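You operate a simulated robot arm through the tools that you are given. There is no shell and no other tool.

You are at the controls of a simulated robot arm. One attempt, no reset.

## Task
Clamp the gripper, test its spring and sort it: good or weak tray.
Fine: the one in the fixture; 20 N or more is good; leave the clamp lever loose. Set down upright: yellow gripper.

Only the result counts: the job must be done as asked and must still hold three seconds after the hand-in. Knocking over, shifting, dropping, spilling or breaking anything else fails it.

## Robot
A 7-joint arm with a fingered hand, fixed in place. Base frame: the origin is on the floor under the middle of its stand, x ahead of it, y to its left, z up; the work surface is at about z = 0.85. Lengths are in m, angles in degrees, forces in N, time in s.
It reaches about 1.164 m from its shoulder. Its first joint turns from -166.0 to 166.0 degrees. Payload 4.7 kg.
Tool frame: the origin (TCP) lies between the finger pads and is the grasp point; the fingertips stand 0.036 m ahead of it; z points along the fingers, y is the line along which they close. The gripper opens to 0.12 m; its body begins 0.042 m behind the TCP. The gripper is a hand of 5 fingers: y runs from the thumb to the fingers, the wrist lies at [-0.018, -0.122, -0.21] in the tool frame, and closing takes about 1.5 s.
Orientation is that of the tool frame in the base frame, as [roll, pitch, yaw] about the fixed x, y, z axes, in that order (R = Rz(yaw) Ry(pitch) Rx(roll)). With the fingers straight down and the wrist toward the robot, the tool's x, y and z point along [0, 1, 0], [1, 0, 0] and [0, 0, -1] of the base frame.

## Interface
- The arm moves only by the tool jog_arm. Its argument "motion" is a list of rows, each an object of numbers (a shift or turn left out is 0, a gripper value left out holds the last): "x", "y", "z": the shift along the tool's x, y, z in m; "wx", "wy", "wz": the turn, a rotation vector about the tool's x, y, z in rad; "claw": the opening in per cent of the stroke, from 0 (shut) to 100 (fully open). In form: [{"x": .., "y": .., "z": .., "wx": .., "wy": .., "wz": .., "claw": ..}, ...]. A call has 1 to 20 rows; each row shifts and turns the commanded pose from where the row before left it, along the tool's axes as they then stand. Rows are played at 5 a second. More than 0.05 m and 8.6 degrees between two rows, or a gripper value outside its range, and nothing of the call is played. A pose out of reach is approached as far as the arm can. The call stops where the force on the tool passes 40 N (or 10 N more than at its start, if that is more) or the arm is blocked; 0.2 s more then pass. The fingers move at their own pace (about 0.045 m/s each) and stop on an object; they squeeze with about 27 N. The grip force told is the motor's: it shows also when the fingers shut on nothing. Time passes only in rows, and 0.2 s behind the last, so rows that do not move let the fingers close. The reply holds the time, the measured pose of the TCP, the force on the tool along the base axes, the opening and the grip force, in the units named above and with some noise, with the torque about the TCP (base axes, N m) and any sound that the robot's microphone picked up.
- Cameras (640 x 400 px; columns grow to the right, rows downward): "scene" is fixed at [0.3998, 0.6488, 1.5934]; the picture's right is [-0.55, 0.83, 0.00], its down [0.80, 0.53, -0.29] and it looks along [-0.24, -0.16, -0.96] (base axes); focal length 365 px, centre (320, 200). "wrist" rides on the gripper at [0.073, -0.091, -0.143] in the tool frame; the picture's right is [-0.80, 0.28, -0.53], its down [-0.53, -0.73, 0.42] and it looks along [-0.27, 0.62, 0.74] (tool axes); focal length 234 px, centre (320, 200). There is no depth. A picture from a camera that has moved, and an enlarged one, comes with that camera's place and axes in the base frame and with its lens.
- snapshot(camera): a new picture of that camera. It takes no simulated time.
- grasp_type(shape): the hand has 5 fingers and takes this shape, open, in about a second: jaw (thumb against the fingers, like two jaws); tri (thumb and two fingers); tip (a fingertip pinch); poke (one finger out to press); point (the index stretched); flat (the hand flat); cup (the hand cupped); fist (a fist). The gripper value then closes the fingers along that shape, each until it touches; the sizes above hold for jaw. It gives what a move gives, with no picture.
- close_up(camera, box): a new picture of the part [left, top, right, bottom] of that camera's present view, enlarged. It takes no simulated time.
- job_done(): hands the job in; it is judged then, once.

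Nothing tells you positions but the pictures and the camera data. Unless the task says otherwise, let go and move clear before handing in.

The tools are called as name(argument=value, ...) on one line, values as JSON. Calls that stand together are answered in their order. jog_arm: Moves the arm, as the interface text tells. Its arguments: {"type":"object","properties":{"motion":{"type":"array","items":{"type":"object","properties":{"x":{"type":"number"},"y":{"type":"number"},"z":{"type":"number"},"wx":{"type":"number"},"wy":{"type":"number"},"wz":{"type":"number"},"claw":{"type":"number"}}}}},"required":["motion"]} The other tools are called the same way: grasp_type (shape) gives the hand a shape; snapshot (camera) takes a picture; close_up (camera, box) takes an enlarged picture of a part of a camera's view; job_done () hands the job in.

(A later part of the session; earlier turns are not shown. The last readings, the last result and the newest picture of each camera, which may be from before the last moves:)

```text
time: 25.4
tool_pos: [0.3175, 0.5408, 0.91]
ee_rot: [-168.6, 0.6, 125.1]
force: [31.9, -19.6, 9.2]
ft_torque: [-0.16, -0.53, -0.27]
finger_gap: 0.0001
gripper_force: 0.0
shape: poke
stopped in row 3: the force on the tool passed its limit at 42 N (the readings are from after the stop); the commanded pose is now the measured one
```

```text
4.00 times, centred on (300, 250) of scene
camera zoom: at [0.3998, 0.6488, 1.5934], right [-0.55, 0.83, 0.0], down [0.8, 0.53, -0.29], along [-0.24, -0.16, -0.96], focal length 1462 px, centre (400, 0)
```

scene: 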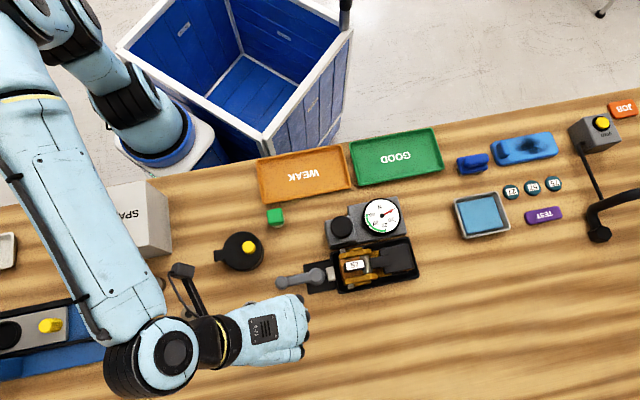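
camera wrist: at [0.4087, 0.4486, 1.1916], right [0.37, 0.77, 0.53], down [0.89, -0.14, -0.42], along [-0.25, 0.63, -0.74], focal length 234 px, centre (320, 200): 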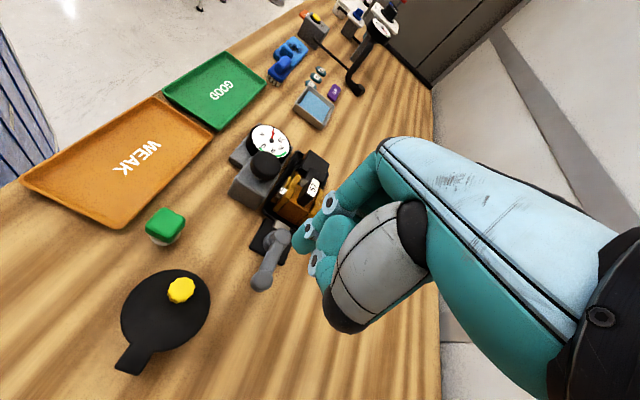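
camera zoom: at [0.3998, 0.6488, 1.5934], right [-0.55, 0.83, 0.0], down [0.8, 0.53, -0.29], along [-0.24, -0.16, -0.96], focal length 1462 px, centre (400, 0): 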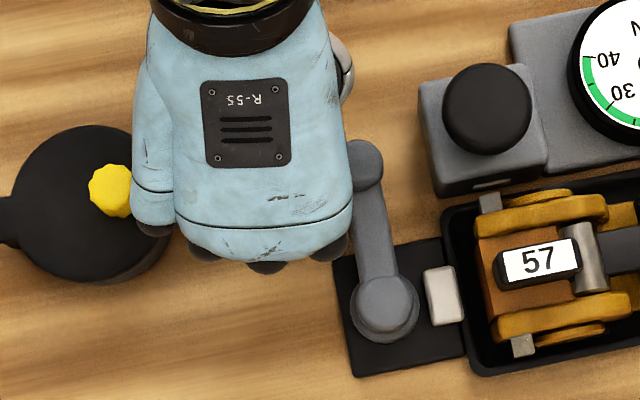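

The lever hit a firm stop about 90° round, which should be the clamped position. I'll back the finger off, rise clear, and check that it stays there.

jog_arm(motion=[{"x": -0.006}, {"x": -0.006}, {"y": -0.006, "z": -0.0294}, {"y": -0.008, "z": -0.0392}, {"y": -0.008, "z": -0.0392}, {"y": -0.008, "z": -0.0392}, {"wx": -0.1}, {"wx": -0.1}, {}])

snapshot(camera="scene")

snapshot(camera="wrist")

close_up(camera="scene", box=[270, 220, 370, 282])

```text
time: 27.4
tool_pos: [0.3211, 0.5324, 1.0607]
ee_rot: [179.9, 0.2, 125.3]
force: [0.5, 0.7, -0.6]
ft_torque: [0.01, 0.01, 0.03]
finger_gap: 0.0
gripper_force: 0.1
shape: poke
```

```text
taken
```

scene: 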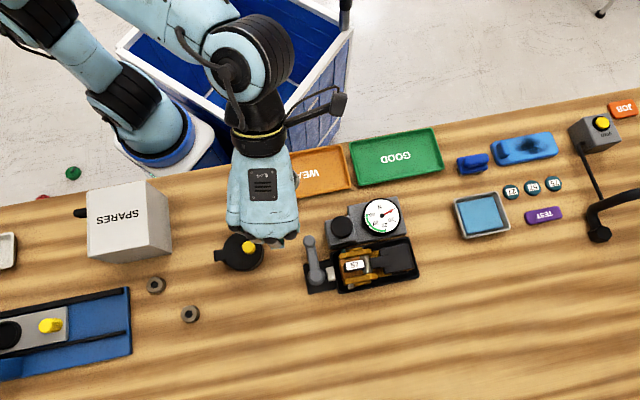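

```text
taken
camera wrist: at [0.2034, 0.5419, 1.203], right [0.69, -0.49, 0.53], down [-0.29, -0.86, -0.42], along [0.66, 0.14, -0.73], focal length 234 px, centre (320, 200)
```

wrist: 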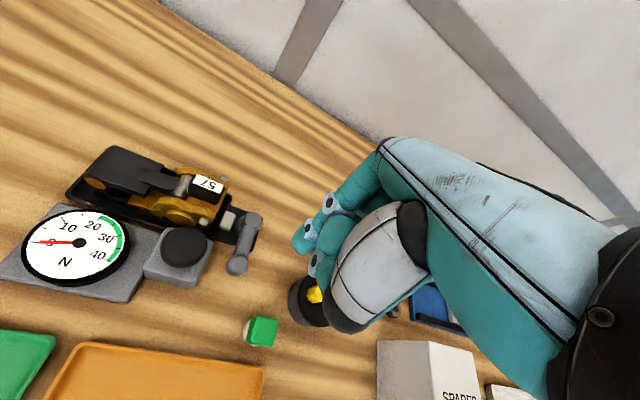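

```text
6.40 times, centred on (320, 251) of scene
camera zoom: at [0.3998, 0.6488, 1.5934], right [-0.55, 0.83, 0.0], down [0.8, 0.53, -0.29], along [-0.24, -0.16, -0.96], focal length 2339 px, centre (320, -126)
```

zoom: 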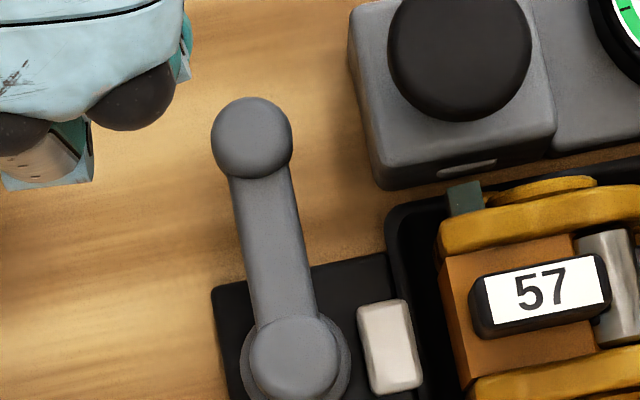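

The lever stayed in the turned position. Next I'll bring the poke fingertip over the black test button, using the wrist camera to watch the dial.

jog_arm(motion=[{"wz": -0.085}, {"wz": -0.084}, {"x": 0.0438, "y": 0.0007}, {"x": 0.0438, "y": 0.0006}, {"z": 0.03}, {"z": 0.03}, {}])

snapshot(camera="wrist")

close_up(camera="scene", box=[240, 160, 440, 285])

```text
time: 29.0
tool_pos: [0.2629, 0.5946, 0.9997]
ee_rot: [-180.0, 0.3, 134.8]
force: [0.5, 0.3, 0.4]
ft_torque: [0.06, 0.01, 0.02]
finger_gap: 0.0002
gripper_force: 0.0
shape: poke
```

```text
taken
camera wrist: at [0.1449, 0.5829, 1.1428], right [0.76, -0.37, 0.53], down [-0.14, -0.9, -0.42], along [0.63, 0.25, -0.74], focal length 234 px, centre (320, 200)
```

wrist: 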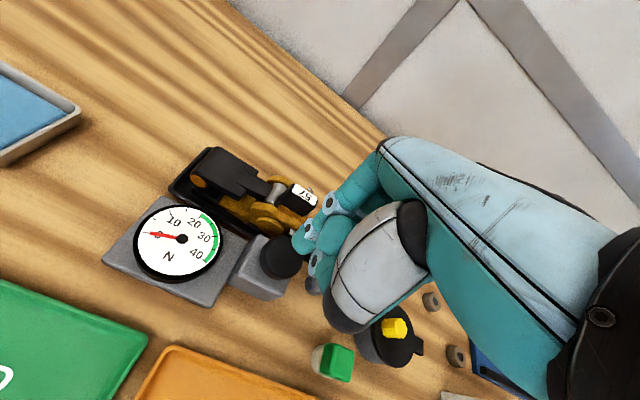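

```text
3.20 times, centred on (340, 222) of scene
camera zoom: at [0.3998, 0.6488, 1.5934], right [-0.55, 0.83, 0.0], down [0.8, 0.53, -0.29], along [-0.24, -0.16, -0.96], focal length 1169 px, centre (256, 128)
```

zoom: 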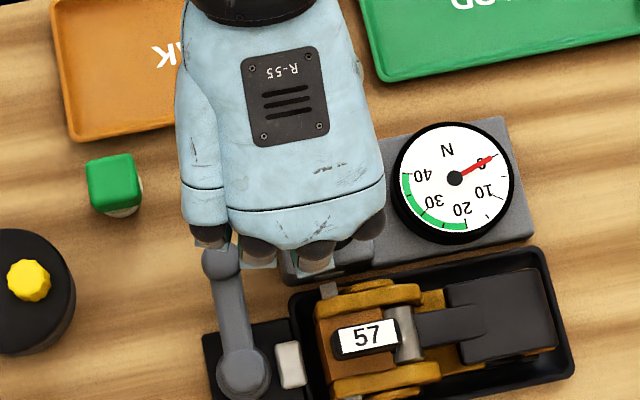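

jog_arm(motion=[{"z": 0.015, "x": 0.003}, {"z": 0.01}, {"z": 0.006}, {}])

close_up(camera="wrist", box=[120, 150, 400, 325])

```text
time: 30.0
tool_pos: [0.258, 0.5978, 0.9683]
ee_rot: [-180.0, 0.3, 134.8]
force: [0.9, 0.4, 2.9]
ft_torque: [-0.02, 0.0, -0.02]
finger_gap: 0.0
gripper_force: 0.1
shape: poke
```

```text
2.29 times, centred on (260, 238) of wrist
camera zoom: at [0.1412, 0.5853, 1.1113], right [0.76, -0.37, 0.53], down [-0.14, -0.9, -0.42], along [0.63, 0.25, -0.74], focal length 535 px, centre (457, 114)
```

zoom: 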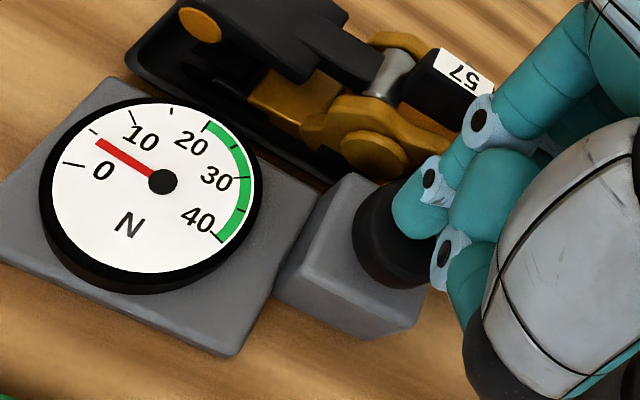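

Contact: the tool feels about 3 N and the needle has risen to around 5. I'll press further in small steps.

jog_arm(motion=[{"z": 0.002}, {"z": 0.002}, {}])

close_up(camera="wrist", box=[120, 150, 400, 325])

jog_arm(motion=[{"z": 0.002}, {"z": 0.002}, {}])

close_up(camera="wrist", box=[120, 150, 400, 325])

```text
time: 30.8
tool_pos: [0.258, 0.5946, 0.9651]
ee_rot: [180.0, 0.3, 134.7]
force: [0.8, 0.8, 3.0]
ft_torque: [0.01, -0.02, 0.03]
finger_gap: 0.0001
gripper_force: 0.0
shape: poke
```

```text
2.29 times, centred on (260, 238) of wrist
camera zoom: at [0.1412, 0.585, 1.1076], right [0.76, -0.37, 0.53], down [-0.14, -0.9, -0.42], along [0.63, 0.25, -0.74], focal length 535 px, centre (457, 114)
```

zoom: 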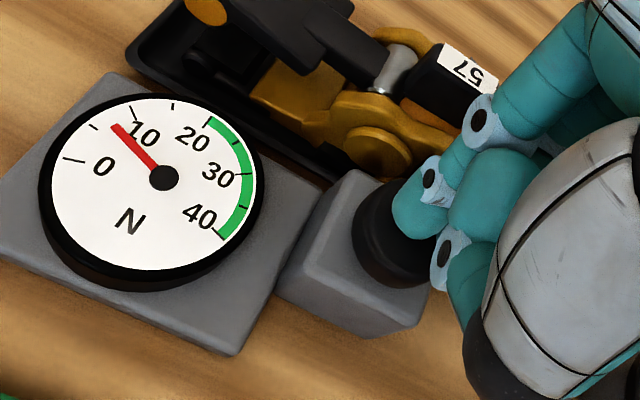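

```text
time: 31.6
tool_pos: [0.2587, 0.5968, 0.9613]
ee_rot: [180.0, 0.4, 134.7]
force: [-0.6, 0.8, 3.0]
ft_torque: [-0.05, 0.01, 0.02]
finger_gap: 0.0001
gripper_force: 0.0
shape: poke
heard: click
```

```text
2.29 times, centred on (260, 238) of wrist
camera zoom: at [0.1413, 0.5852, 1.1037], right [0.76, -0.37, 0.53], down [-0.14, -0.9, -0.42], along [0.63, 0.25, -0.74], focal length 535 px, centre (457, 114)
```

zoom: 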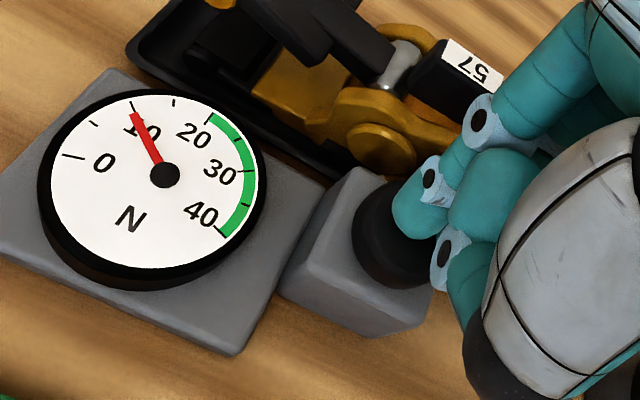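

A click sounded with the needle near 10. I'll hold and re-read, then press on to see whether it goes higher or bottoms out.

jog_arm(motion=[{}, {}, {}, {}])

close_up(camera="wrist", box=[120, 150, 260, 238])

jog_arm(motion=[{"z": 0.002}, {"z": 0.002}, {}])

close_up(camera="wrist", box=[120, 150, 260, 238])

```text
time: 32.6
tool_pos: [0.2584, 0.5977, 0.9615]
ee_rot: [180.0, 0.2, 134.8]
force: [-0.9, 0.1, 3.6]
ft_torque: [-0.06, 0.03, -0.01]
finger_gap: 0.0
gripper_force: 0.1
shape: poke
```

```text
4.55 times, centred on (190, 194) of wrist
camera zoom: at [0.1413, 0.5852, 1.1036], right [0.76, -0.37, 0.53], down [-0.14, -0.9, -0.42], along [0.63, 0.25, -0.74], focal length 1064 px, centre (911, 227)
```

zoom: 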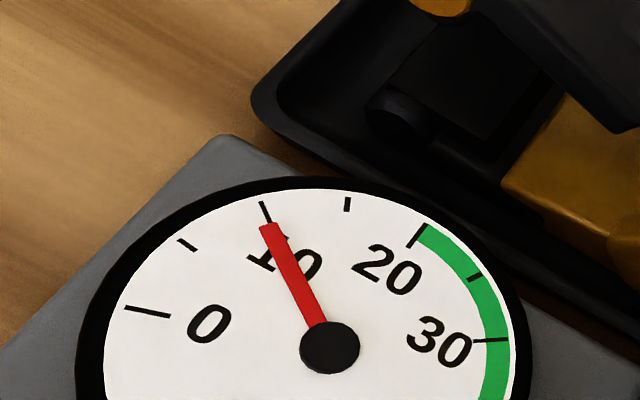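

```text
time: 33.4
tool_pos: [0.2587, 0.5963, 0.9577]
ee_rot: [179.9, 0.3, 134.9]
force: [-1.3, 0.8, 10.9]
ft_torque: [-0.05, -0.07, 0.02]
finger_gap: 0.0
gripper_force: 0.1
shape: poke
```

```text
4.55 times, centred on (190, 194) of wrist
camera zoom: at [0.1416, 0.585, 1.1007], right [0.76, -0.37, 0.53], down [-0.14, -0.89, -0.42], along [0.63, 0.25, -0.74], focal length 1064 px, centre (911, 227)
```

zoom: 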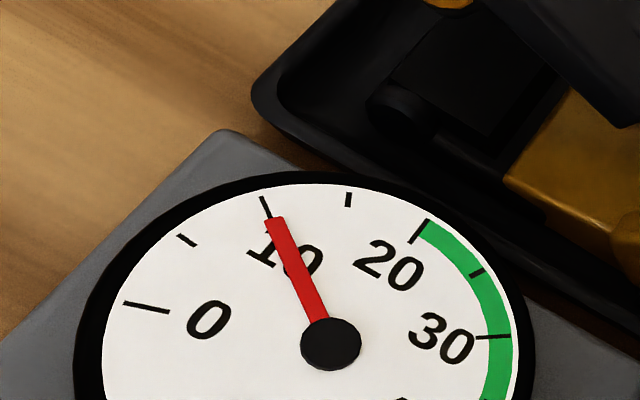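

jog_arm(motion=[{"z": 0.002}, {"z": 0.002}, {}, {}])

close_up(camera="wrist", box=[120, 150, 260, 238])

close_up(camera="scene", box=[350, 190, 430, 250])

```text
time: 34.4
tool_pos: [0.2588, 0.5992, 0.958]
ee_rot: [179.5, -0.1, 134.8]
force: [1.3, 1.3, 9.0]
ft_torque: [-0.05, -0.13, 0.04]
finger_gap: 0.0
gripper_force: 0.1
shape: poke
stopped in row 4: the force on the tool passed its limit at 41 N (the readings are from after the stop); the commanded pose is now the measured one
```

```text
4.55 times, centred on (190, 194) of wrist
camera zoom: at [0.1419, 0.5852, 1.1012], right [0.76, -0.38, 0.53], down [-0.14, -0.89, -0.43], along [0.63, 0.25, -0.73], focal length 1064 px, centre (911, 227)
```

zoom: 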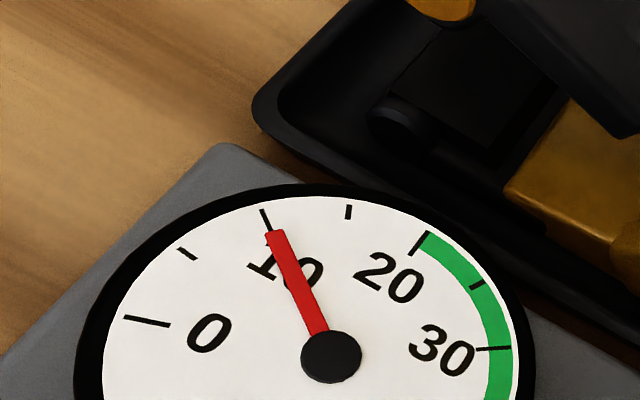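

```text
6.67 times, centred on (390, 220) of scene
camera zoom: at [0.3998, 0.6488, 1.5934], right [-0.55, 0.83, 0.0], down [0.8, 0.53, -0.29], along [-0.24, -0.16, -0.96], focal length 2436 px, centre (-147, 67)
```

zoom: 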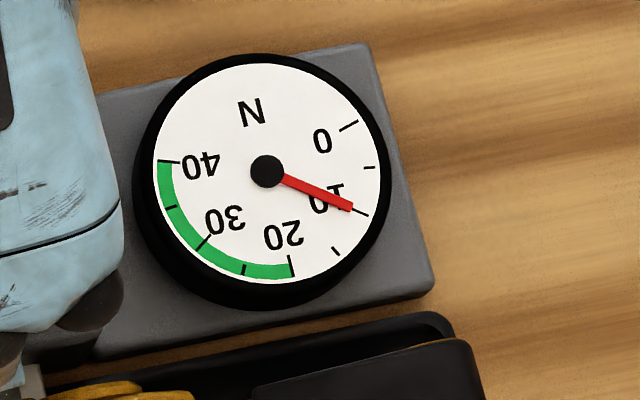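

The button bottoms out with the needle steady at about 10–11 N, well under 20, so the gripper is weak. I'll release the button, rise, and check that everything is still in place.

jog_arm(motion=[{"z": -0.01}, {"z": -0.02}, {"z": -0.03}, {"z": -0.04}, {"z": -0.04}, {}])

close_up(camera="wrist", box=[100, 120, 400, 308])

close_up(camera="scene", box=[260, 180, 440, 300])

```text
time: 35.8
tool_pos: [0.2563, 0.5959, 1.0973]
ee_rot: [179.8, 0.2, 134.9]
force: [-0.3, 0.3, -0.3]
ft_torque: [-0.02, 0.0, 0.01]
finger_gap: 0.0001
gripper_force: 0.1
shape: poke
```

```text
2.13 times, centred on (250, 214) of wrist
camera zoom: at [0.1394, 0.5831, 1.2396], right [0.76, -0.37, 0.53], down [-0.14, -0.89, -0.43], along [0.63, 0.25, -0.73], focal length 498 px, centre (469, 170)
```

zoom: 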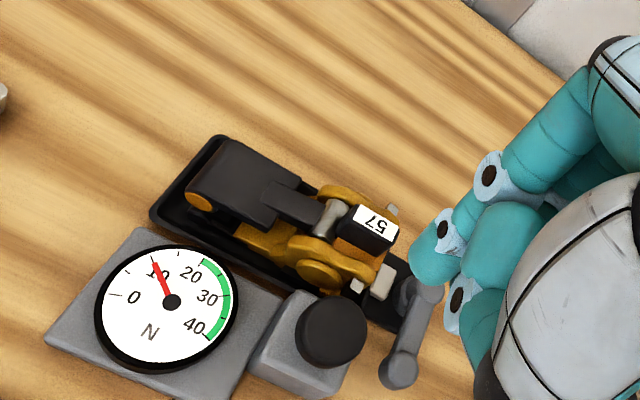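

```text
3.33 times, centred on (350, 240) of scene
camera zoom: at [0.3998, 0.6488, 1.5934], right [-0.55, 0.83, 0.0], down [0.8, 0.53, -0.29], along [-0.24, -0.16, -0.96], focal length 1218 px, centre (220, 67)
```

zoom: 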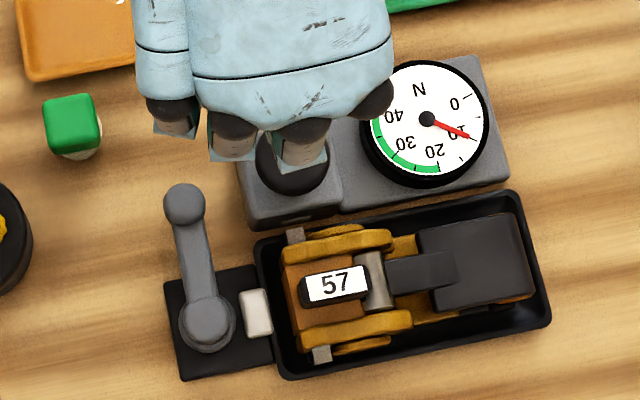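

The needle is holding its reading at about 10 N and nothing has moved, so this gripper goes in the WEAK tray. Now I need to swing the lever back, so I'll rise and check the "point" shape, whose long finger should fit between lever and button block.

jog_arm(motion=[{"z": -0.04}, {"z": -0.04}, {"z": -0.04}, {}])

grasp_type(shape="point")

snapshot(camera="wrist")

snapshot(camera="scene")

close_up(camera="scene", box=[270, 120, 430, 270])

close_up(camera="wrist", box=[280, 100, 440, 260])

```text
time: 36.8
tool_pos: [0.2554, 0.598, 1.2173]
ee_rot: [179.7, 0.2, 134.9]
force: [0.3, 0.0, 0.2]
ft_torque: [0.0, -0.03, -0.02]
finger_gap: 0.0003
gripper_force: 0.0
shape: poke
```

```text
time: 37.7
tool_pos: [0.2556, 0.5974, 1.2162]
ee_rot: [179.7, 0.2, 134.8]
force: [0.7, -0.3, -0.4]
ft_torque: [-0.02, 0.0, -0.02]
finger_gap: 0.0
gripper_force: 0.1
shape: point
```

```text
taken
camera wrist: at [0.1384, 0.5846, 1.359], right [0.76, -0.37, 0.53], down [-0.14, -0.89, -0.43], along [0.63, 0.25, -0.73], focal length 234 px, centre (320, 200)
```

wrist: 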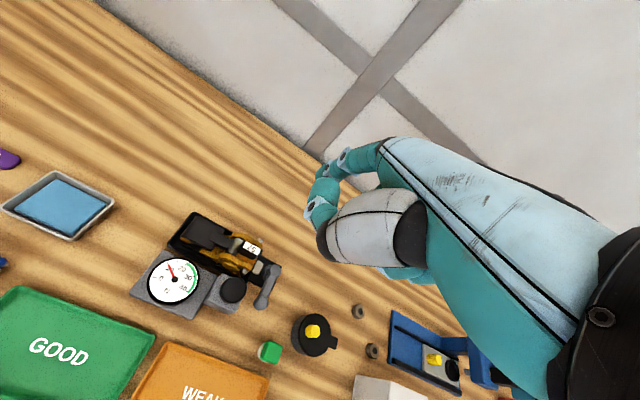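

```text
taken
```

scene: 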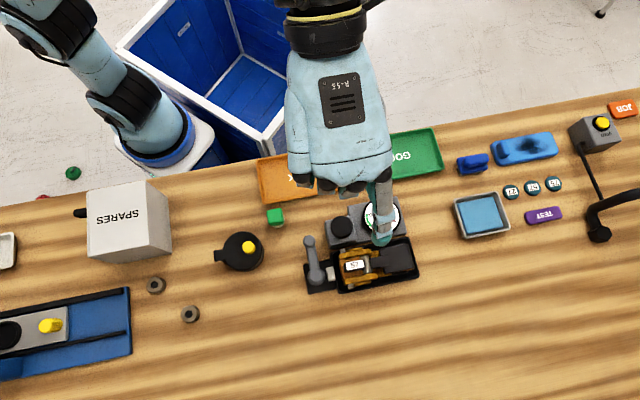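

```text
2.67 times, centred on (350, 195) of scene
camera zoom: at [0.3998, 0.6488, 1.5934], right [-0.55, 0.83, 0.0], down [0.8, 0.53, -0.29], along [-0.24, -0.16, -0.96], focal length 974 px, centre (240, 213)
```

zoom: 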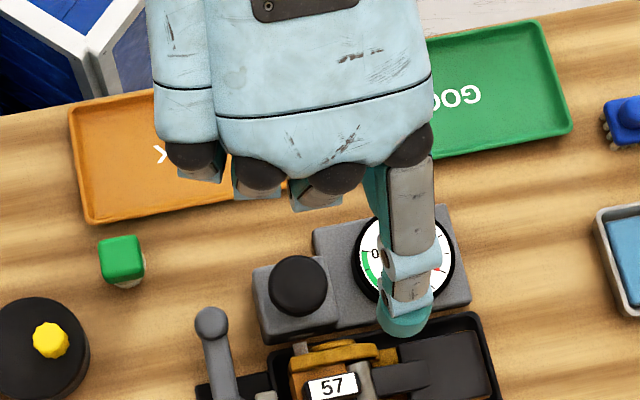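

```text
2.50 times, centred on (360, 180) of wrist
camera zoom: at [0.1384, 0.5846, 1.359], right [0.76, -0.37, 0.53], down [-0.14, -0.89, -0.43], along [0.63, 0.25, -0.73], focal length 585 px, centre (220, 250)
```

zoom: 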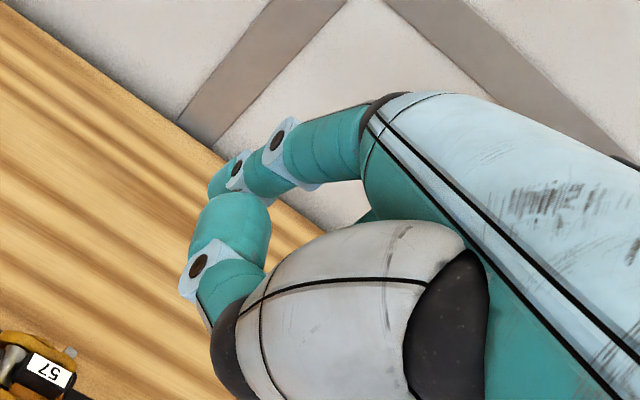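

The extended index reaches well beyond the fist in this shape. I'll turn the hand to yaw 225° and tilt it so that finger points straight down, then measure the fingertip.

jog_arm(motion=[{"wz": -0.131}, {"wz": -0.131}, {"wz": -0.131}, {"wz": -0.131}, {"wz": -0.131}, {"wz": -0.131}, {"wz": -0.131}, {"wz": -0.131}, {"wz": -0.131}, {"wz": -0.131}, {"wz": -0.131}, {"wz": -0.131}, {"wx": 0.1125}, {"wx": 0.1125}, {"wx": 0.1125}, {"wx": 0.1125}, {}])

snapshot(camera="wrist")

snapshot(camera="scene")

```text
time: 41.3
tool_pos: [0.2581, 0.5976, 1.2165]
ee_rot: [-154.1, 0.3, -135.1]
force: [-0.8, -0.5, 0.1]
ft_torque: [-0.02, 0.02, -0.02]
finger_gap: 0.0001
gripper_force: 0.2
shape: point
```

```text
taken
camera wrist: at [0.2192, 0.5326, 1.3849], right [0.23, 0.91, 0.35], down [0.97, -0.22, -0.06], along [0.02, 0.36, -0.93], focal length 234 px, centre (320, 200)
```

wrist: 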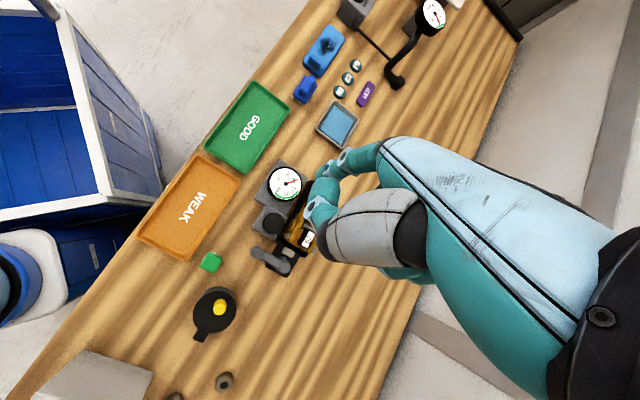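

```text
taken
```

scene: 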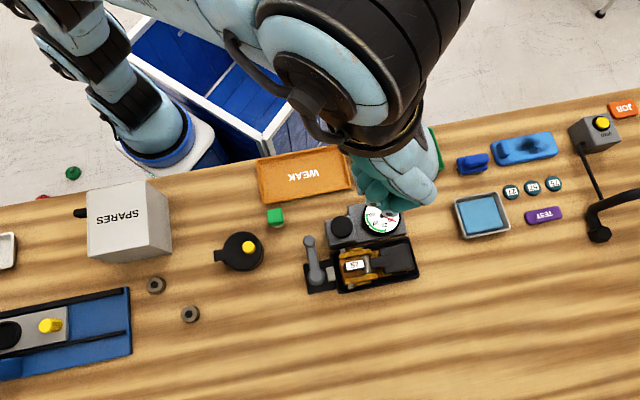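

close_up(camera="wrist", box=[280, 110, 440, 270])

close_up(camera="scene", box=[330, 120, 470, 240])

```text
2.50 times, centred on (360, 190) of wrist
camera zoom: at [0.2192, 0.5326, 1.3849], right [0.23, 0.91, 0.35], down [0.97, -0.22, -0.06], along [0.02, 0.36, -0.93], focal length 585 px, centre (220, 225)
```

zoom: 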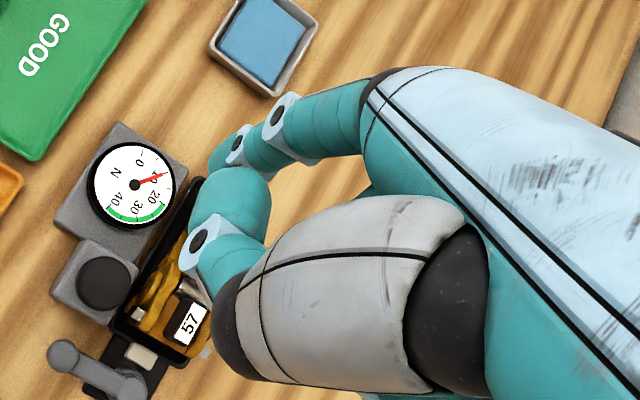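

```text
3.33 times, centred on (400, 180) of scene
camera zoom: at [0.3998, 0.6488, 1.5934], right [-0.55, 0.83, 0.0], down [0.8, 0.53, -0.29], along [-0.24, -0.16, -0.96], focal length 1218 px, centre (53, 267)
```

zoom: 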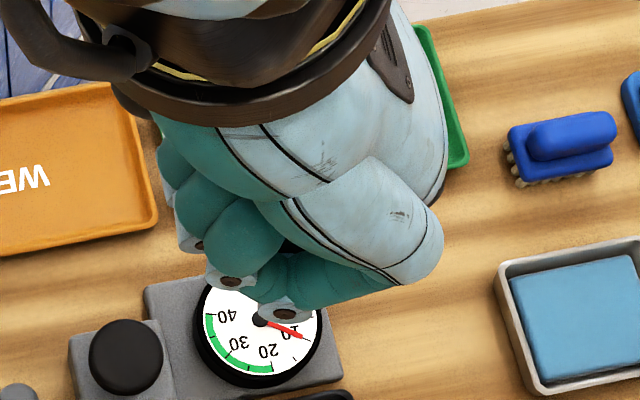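

The lever now points straight along the line toward the robot side, with roughly 2 cm of space between it and the button block and tray corner. I'll bring the pointing finger above that gap and check alignment before descending.

jog_arm(motion=[{"x": -0.01967, "y": -0.02973, "z": 0.01443}, {"x": -0.01967, "y": -0.02973, "z": 0.01443}, {"x": -0.01967, "y": -0.02973, "z": 0.01443}, {"y": 0.01747, "z": 0.03598}, {"y": 0.01747, "z": 0.03598}, {"y": 0.01747, "z": 0.03598}, {"y": 0.01747, "z": 0.03598}, {"y": 0.01747, "z": 0.03598}, {}])

close_up(camera="wrist", box=[220, 110, 380, 270])

snapshot(camera="scene")

```text
time: 43.3
tool_pos: [0.3709, 0.5681, 1.0169]
ee_rot: [-154.3, 0.3, -135.0]
force: [-0.1, -0.1, -0.4]
ft_torque: [-0.01, 0.03, 0.01]
finger_gap: 0.0
gripper_force: 0.1
shape: point
```

```text
2.50 times, centred on (300, 190) of wrist
camera zoom: at [0.3325, 0.5034, 1.1847], right [0.23, 0.91, 0.35], down [0.97, -0.22, -0.06], along [0.02, 0.36, -0.93], focal length 585 px, centre (370, 225)
```

zoom: 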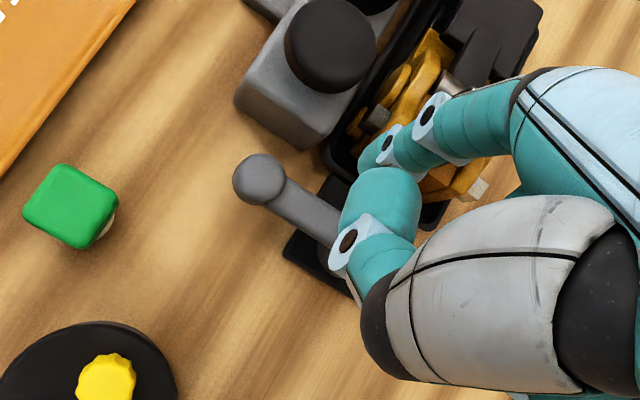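

```text
taken
```

scene: 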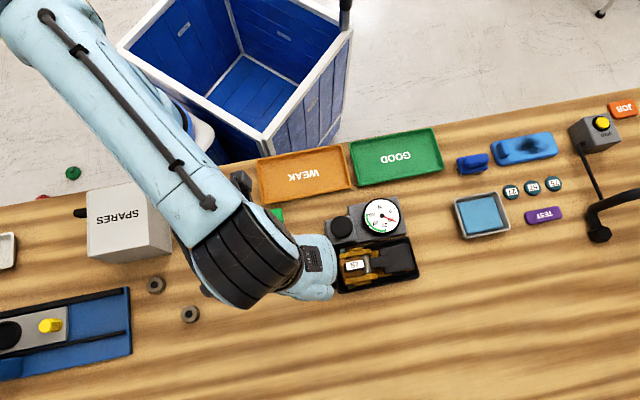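

jog_arm(motion=[{"x": 0.0, "y": 0.0131, "z": 0.027}, {"y": 0.0087, "z": 0.018}, {}])

close_up(camera="wrist", box=[220, 110, 340, 230])

```text
time: 44.1
tool_pos: [0.3713, 0.5686, 0.9668]
ee_rot: [-154.2, 0.2, -135.1]
force: [-0.6, -0.4, -0.2]
ft_torque: [-0.02, 0.0, -0.02]
finger_gap: 0.0001
gripper_force: 0.0
shape: point
```

```text
3.33 times, centred on (280, 170) of wrist
camera zoom: at [0.3337, 0.5041, 1.1346], right [0.23, 0.91, 0.35], down [0.97, -0.22, -0.06], along [0.02, 0.36, -0.93], focal length 781 px, centre (453, 300)
```

zoom: 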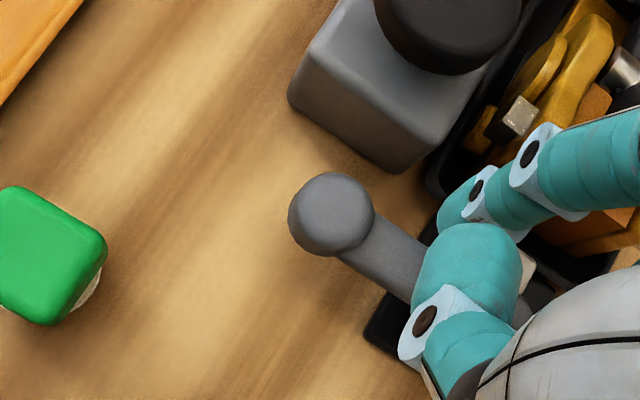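

jog_arm(motion=[{"y": 0.0053, "z": 0.0103}, {"y": 0.0044, "z": 0.009}, {"y": 0.0026, "z": 0.0054}, {}])

close_up(camera="wrist", box=[220, 110, 340, 230])

```text
time: 45.1
tool_pos: [0.3706, 0.57, 0.94]
ee_rot: [-154.0, 0.3, -134.9]
force: [-0.8, 0.8, 0.0]
ft_torque: [0.05, 0.06, 0.03]
finger_gap: 0.0003
gripper_force: 0.0
shape: point
```

```text
3.33 times, centred on (280, 170) of wrist
camera zoom: at [0.3319, 0.505, 1.1073], right [0.23, 0.91, 0.35], down [0.97, -0.22, -0.06], along [0.02, 0.36, -0.93], focal length 781 px, centre (453, 300)
```

zoom: 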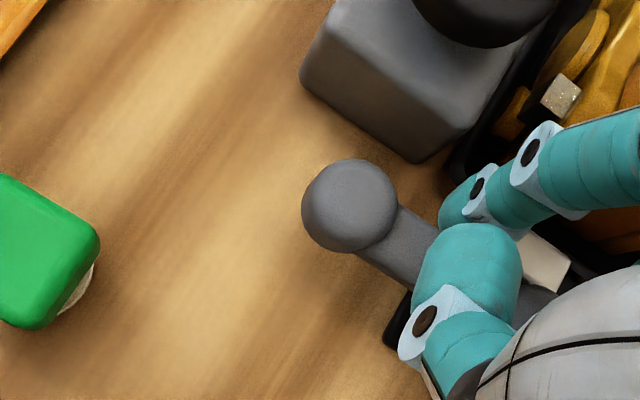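

The fingertip has slipped into the gap beside the lever without touching anything. I'll begin pushing the lever back counter-clockwise.

jog_arm(motion=[{"y": -0.0063, "z": 0.00306}, {"x": 0.0023, "y": -0.00603, "z": 0.00293}, {"x": 0.0011, "y": -0.00625, "z": 0.00304}, {"x": -0.0001, "y": -0.00634, "z": 0.00308}, {}])

close_up(camera="wrist", box=[200, 110, 360, 270])

close_up(camera="scene", box=[240, 200, 400, 300])

```text
time: 46.3
tool_pos: [0.3889, 0.5483, 0.9404]
ee_rot: [-154.0, 0.2, -134.9]
force: [-1.5, 2.0, 0.9]
ft_torque: [0.1, 0.1, 0.01]
finger_gap: 0.0001
gripper_force: 0.0
shape: point
```

```text
2.50 times, centred on (280, 190) of wrist
camera zoom: at [0.3496, 0.4836, 1.1076], right [0.23, 0.91, 0.35], down [0.97, -0.22, -0.06], along [0.02, 0.36, -0.93], focal length 585 px, centre (420, 225)
```

zoom: 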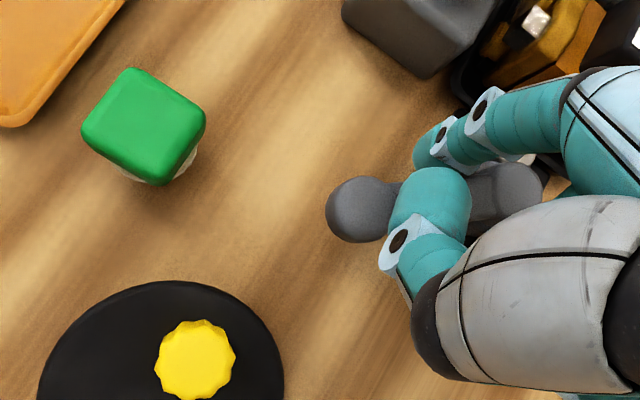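

```text
4.00 times, centred on (320, 250) of scene
camera zoom: at [0.3998, 0.6488, 1.5934], right [-0.55, 0.83, 0.0], down [0.8, 0.53, -0.29], along [-0.24, -0.16, -0.96], focal length 1462 px, centre (320, 0)
```

zoom: 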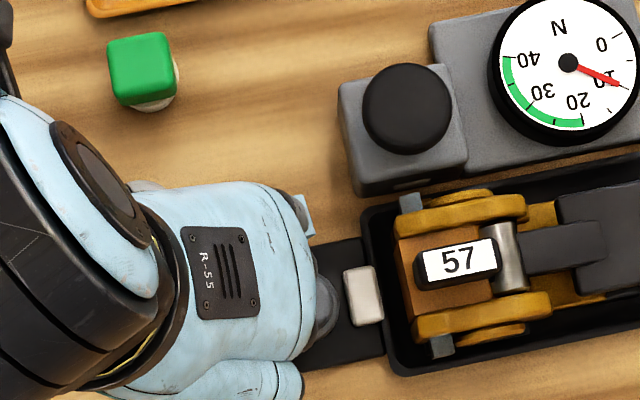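

jog_arm(motion=[{"x": -0.0014, "y": -0.00621, "z": 0.00301}, {"x": -0.0025, "y": -0.00594, "z": 0.00288}, {"x": -0.0036, "y": -0.00549, "z": 0.00266}, {"x": -0.0046, "y": -0.00477, "z": 0.00231}, {"x": -0.0055, "y": -0.00405, "z": 0.00197}, {}])

close_up(camera="wrist", box=[200, 110, 360, 270])

close_up(camera="scene", box=[240, 200, 400, 300])

```text
time: 47.7
tool_pos: [0.4205, 0.5392, 0.939]
ee_rot: [-154.1, 0.2, -135.0]
force: [-1.6, -0.4, 0.4]
ft_torque: [-0.02, 0.11, 0.12]
finger_gap: 0.0003
gripper_force: 0.0
shape: point
```

```text
2.50 times, centred on (280, 190) of wrist
camera zoom: at [0.3821, 0.4748, 1.1073], right [0.23, 0.91, 0.35], down [0.97, -0.22, -0.06], along [0.02, 0.36, -0.93], focal length 585 px, centre (420, 225)
```

zoom: 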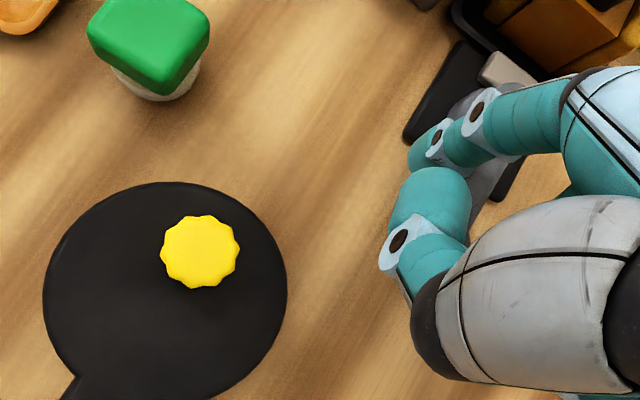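

```text
4.00 times, centred on (320, 250) of scene
camera zoom: at [0.3998, 0.6488, 1.5934], right [-0.55, 0.83, 0.0], down [0.8, 0.53, -0.29], along [-0.24, -0.16, -0.96], focal length 1462 px, centre (320, 0)
```

zoom: 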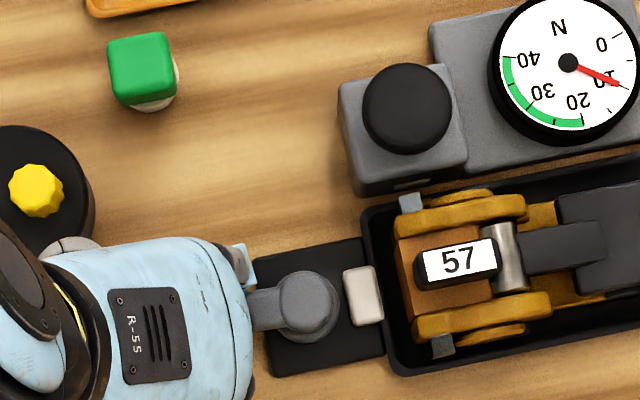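

jog_arm(motion=[{"x": -0.0062, "y": -0.00306, "z": 0.00148}, {"x": -0.0067, "y": -0.00207, "z": 0.001}, {}])

close_up(camera="scene", box=[240, 200, 400, 300])

```text
time: 48.5
tool_pos: [0.4338, 0.5447, 0.9406]
ee_rot: [-154.2, 0.3, -135.0]
force: [-13.5, -7.1, 0.3]
ft_torque: [-0.31, 0.53, 0.9]
finger_gap: 0.0002
gripper_force: 0.0
shape: point
```

```text
4.00 times, centred on (320, 250) of scene
camera zoom: at [0.3998, 0.6488, 1.5934], right [-0.55, 0.83, 0.0], down [0.8, 0.53, -0.29], along [-0.24, -0.16, -0.96], focal length 1462 px, centre (320, 0)
```

zoom: 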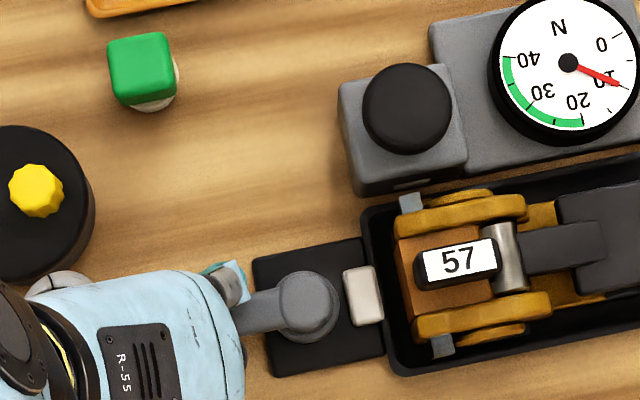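

The lever met its loose-side stop. I'll back off, rise clear and verify, then set up the hand to pick the gripper.

jog_arm(motion=[{"x": 0.006}, {"x": 0.006}, {"y": -0.01747, "z": -0.03598}, {"y": -0.01747, "z": -0.03598}, {"y": -0.01747, "z": -0.03598}, {"y": -0.01747, "z": -0.03598}, {"y": -0.01747, "z": -0.03598}, {"wx": -0.1125}, {"wx": -0.1125}, {"wx": -0.1125}, {"wx": -0.1125}, {}])

grasp_type(shape="jaw")

snapshot(camera="scene")

close_up(camera="scene", box=[260, 180, 440, 300])

snapshot(camera="wrist")

```text
time: 51.1
tool_pos: [0.4262, 0.5361, 1.1388]
ee_rot: [-180.0, 0.3, -135.1]
force: [-0.3, 0.0, -0.8]
ft_torque: [0.0, 0.0, -0.01]
finger_gap: 0.0
gripper_force: 0.0
shape: point
```

```text
time: 52.0
tool_pos: [0.4261, 0.5355, 1.1396]
ee_rot: [-179.9, 0.3, -135.0]
force: [-0.2, -0.1, -0.6]
ft_torque: [-0.03, -0.02, 0.01]
finger_gap: 0.1196
gripper_force: 0.0
shape: jaw
```

```text
taken
```

scene: 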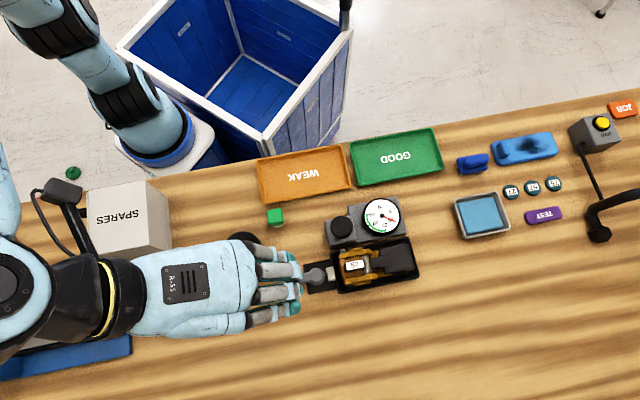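

```text
3.33 times, centred on (350, 240) of scene
camera zoom: at [0.3998, 0.6488, 1.5934], right [-0.55, 0.83, 0.0], down [0.8, 0.53, -0.29], along [-0.24, -0.16, -0.96], focal length 1218 px, centre (220, 67)
```

zoom: 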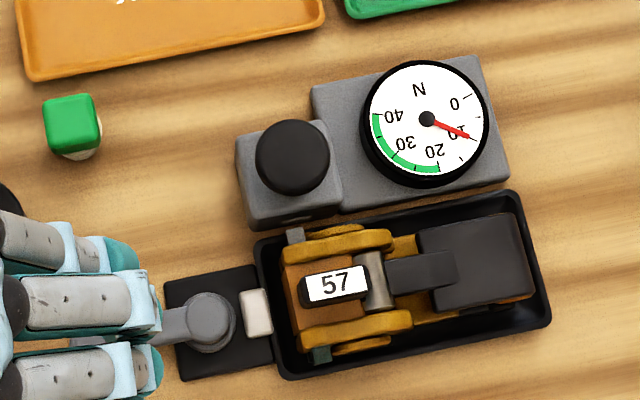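

```text
taken
camera wrist: at [0.4379, 0.4205, 1.2822], right [0.37, 0.76, 0.53], down [0.9, -0.14, -0.42], along [-0.25, 0.63, -0.74], focal length 234 px, centre (320, 200)
```

wrist: 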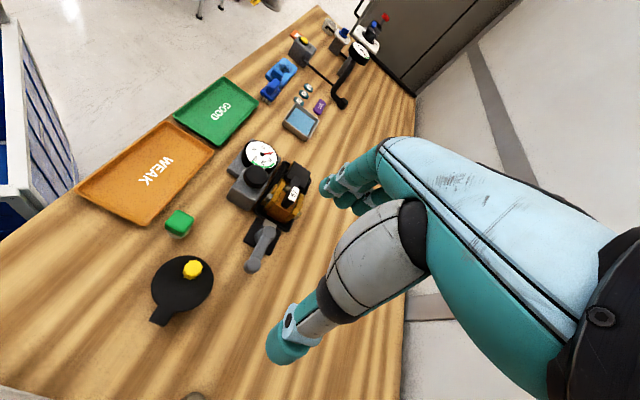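

The lever is back in its loose position and the needle still shows about 10 N. I'll turn the open jaw to straddle the gripper's width and hover over it to measure before grasping.

jog_arm(motion=[{"wz": 0.131}, {"wz": 0.131}, {"wz": 0.131}, {"wz": 0.131}, {"wz": 0.131}, {"wz": 0.131}, {"wz": 0.131}, {"wz": 0.131}, {"wz": 0.131}, {"wz": 0.131}, {"wz": 0.131}, {"wz": 0.13}, {"x": 0.0423}, {"x": 0.0423}, {"x": 0.0423}, {"x": 0.0423}, {"x": 0.0423}, {}])

snapshot(camera="scene")

snapshot(camera="wrist")

close_up(camera="wrist", box=[170, 150, 390, 350])

```text
time: 55.8
tool_pos: [0.2745, 0.6851, 1.1391]
ee_rot: [179.6, 0.1, 135.0]
force: [-0.3, 0.4, -0.2]
ft_torque: [-0.02, -0.02, -0.02]
finger_gap: 0.1196
gripper_force: 0.0
shape: jaw
```

```text
taken
```

scene: 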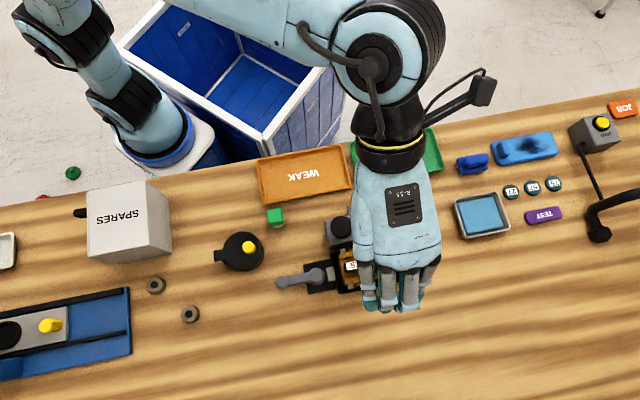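

```text
taken
camera wrist: at [0.1587, 0.6723, 1.2818], right [0.76, -0.37, 0.53], down [-0.14, -0.89, -0.43], along [0.63, 0.25, -0.73], focal length 234 px, centre (320, 200)
```

wrist: 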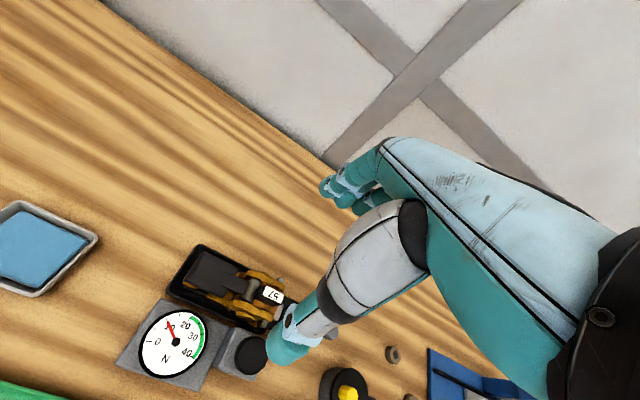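

```text
2.00 times, centred on (280, 250) of wrist
camera zoom: at [0.1587, 0.6723, 1.2818], right [0.76, -0.37, 0.53], down [-0.14, -0.89, -0.43], along [0.63, 0.25, -0.73], focal length 468 px, centre (400, 100)
```

zoom: 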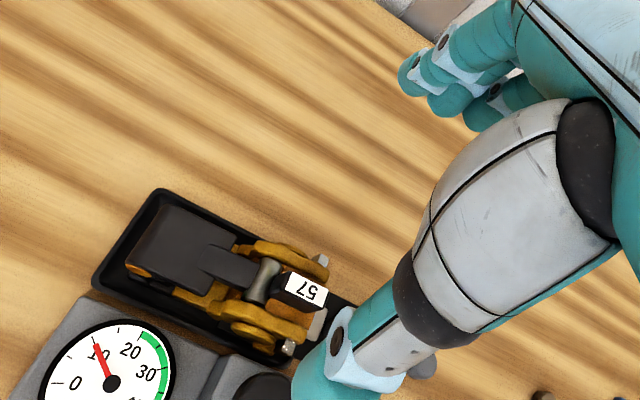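

close_up(camera="wrist", box=[160, 235, 290, 345])

close_up(camera="wrist", box=[210, 260, 290, 330])

```text
3.64 times, centred on (225, 290) of wrist
camera zoom: at [0.1587, 0.6723, 1.2818], right [0.76, -0.37, 0.53], down [-0.14, -0.89, -0.43], along [0.63, 0.25, -0.73], focal length 852 px, centre (666, -127)
```

zoom: 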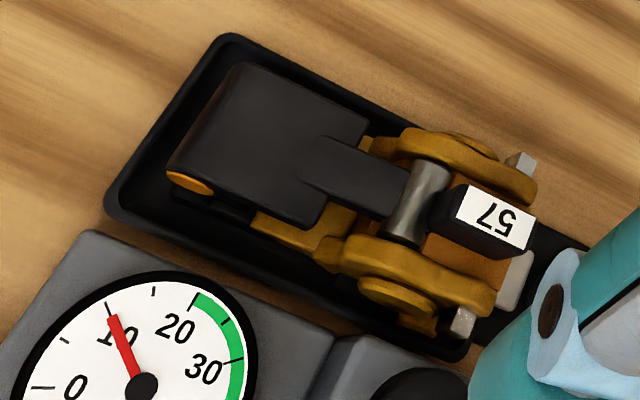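

```text
5.71 times, centred on (250, 295) of wrist
camera zoom: at [0.1587, 0.6723, 1.2818], right [0.76, -0.37, 0.53], down [-0.14, -0.89, -0.43], along [0.63, 0.25, -0.73], focal length 1338 px, centre (720, -343)
```

zoom: 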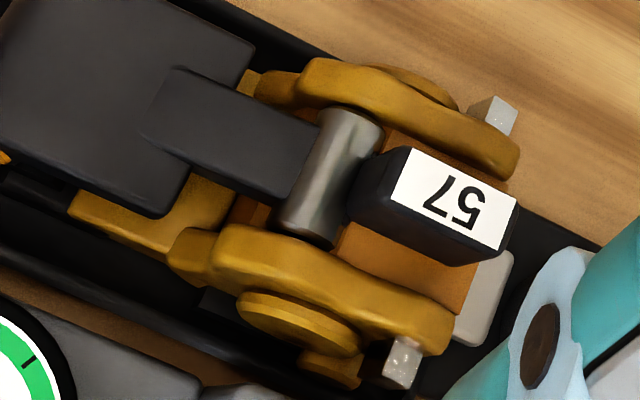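

From here I measure the cheeks' tops at about z 0.90, side bosses at ±3.2 cm, the button block ending just short of where my thumb should go, and the tray rim very low. I'll partly close the jaw and descend partway to check clearances.

jog_arm(motion=[{"x": -0.0046, "claw": 74}, {}, {}, {"z": 0.04}, {"z": 0.04}, {"z": 0.04}, {"z": 0.03}, {}])

snapshot(camera="wrist")

close_up(camera="wrist", box=[180, 120, 400, 330])

close_up(camera="scene", box=[290, 180, 450, 300])

```text
time: 57.6
tool_pos: [0.2789, 0.6836, 0.9878]
ee_rot: [179.7, 0.1, 134.8]
force: [0.2, 0.7, 0.6]
ft_torque: [0.03, -0.01, 0.0]
finger_gap: 0.089
gripper_force: 0.0
shape: jaw
```

```text
taken
camera wrist: at [0.1616, 0.6704, 1.1304], right [0.76, -0.37, 0.53], down [-0.14, -0.89, -0.43], along [0.63, 0.25, -0.73], focal length 234 px, centre (320, 200)
```

wrist: 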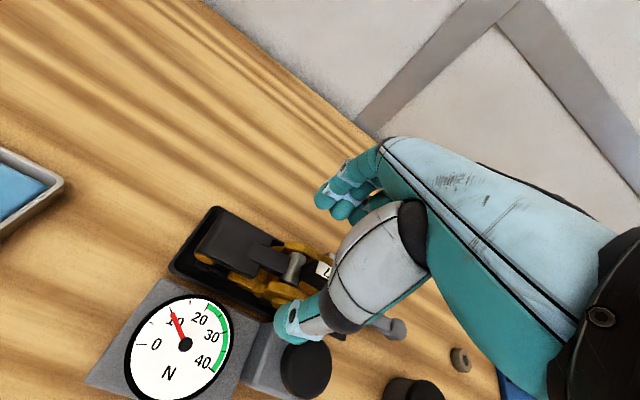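

```text
1.90 times, centred on (290, 225) of wrist
camera zoom: at [0.1616, 0.6704, 1.1304], right [0.76, -0.37, 0.53], down [-0.14, -0.89, -0.43], along [0.63, 0.25, -0.73], focal length 446 px, centre (377, 152)
```

zoom: 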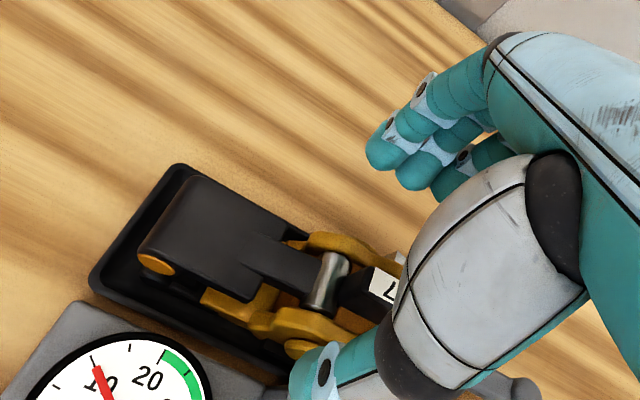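

```text
3.33 times, centred on (370, 240) of scene
camera zoom: at [0.3998, 0.6488, 1.5934], right [-0.55, 0.83, 0.0], down [0.8, 0.53, -0.29], along [-0.24, -0.16, -0.96], focal length 1218 px, centre (153, 67)
```

zoom: 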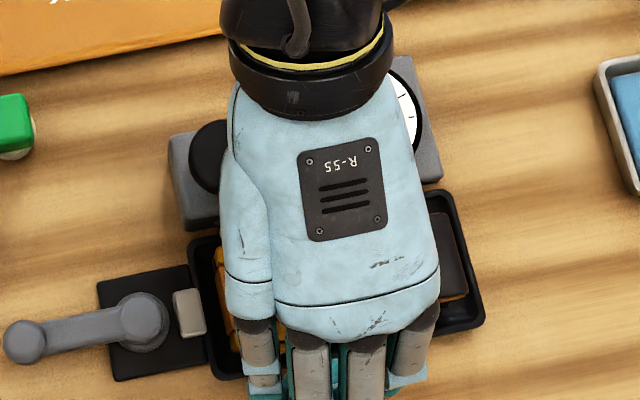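

jog_arm(motion=[{"z": 0.02, "claw": 68}, {"z": 0.02}, {"z": 0.012}, {}])

close_up(camera="wrist", box=[160, 180, 400, 390])

close_up(camera="wrist", box=[230, 280, 350, 380])

```text
time: 58.6
tool_pos: [0.2809, 0.6822, 0.9362]
ee_rot: [179.7, 0.0, 134.9]
force: [-0.5, -0.1, -0.5]
ft_torque: [0.01, 0.0, -0.02]
finger_gap: 0.0821
gripper_force: 0.1
shape: jaw
```

```text
1.90 times, centred on (280, 285) of wrist
camera zoom: at [0.1629, 0.6695, 1.0797], right [0.76, -0.37, 0.53], down [-0.14, -0.89, -0.43], along [0.63, 0.25, -0.73], focal length 446 px, centre (396, 38)
```

zoom: 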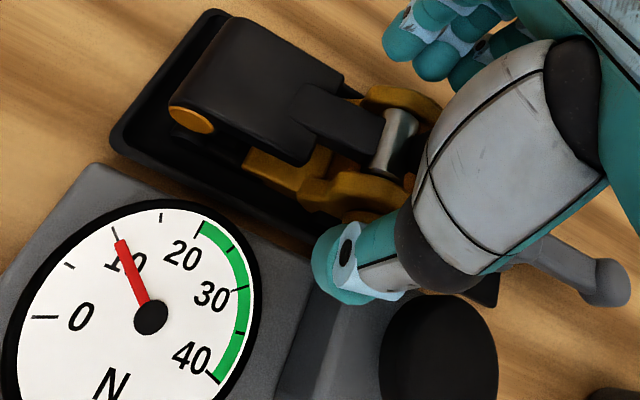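

```text
4.00 times, centred on (290, 330) of wrist
camera zoom: at [0.1629, 0.6695, 1.0797], right [0.76, -0.37, 0.53], down [-0.14, -0.89, -0.43], along [0.63, 0.25, -0.73], focal length 937 px, centre (440, -320)
```

zoom: 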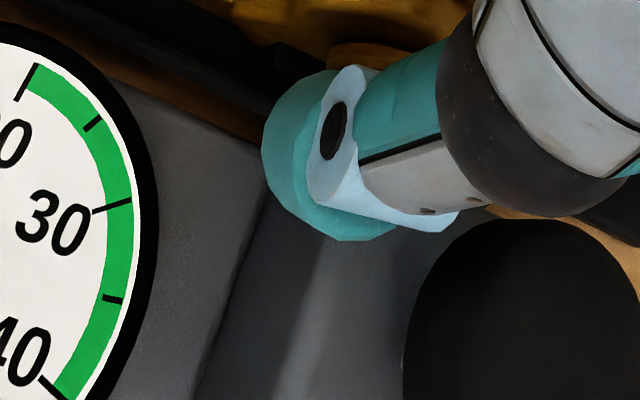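

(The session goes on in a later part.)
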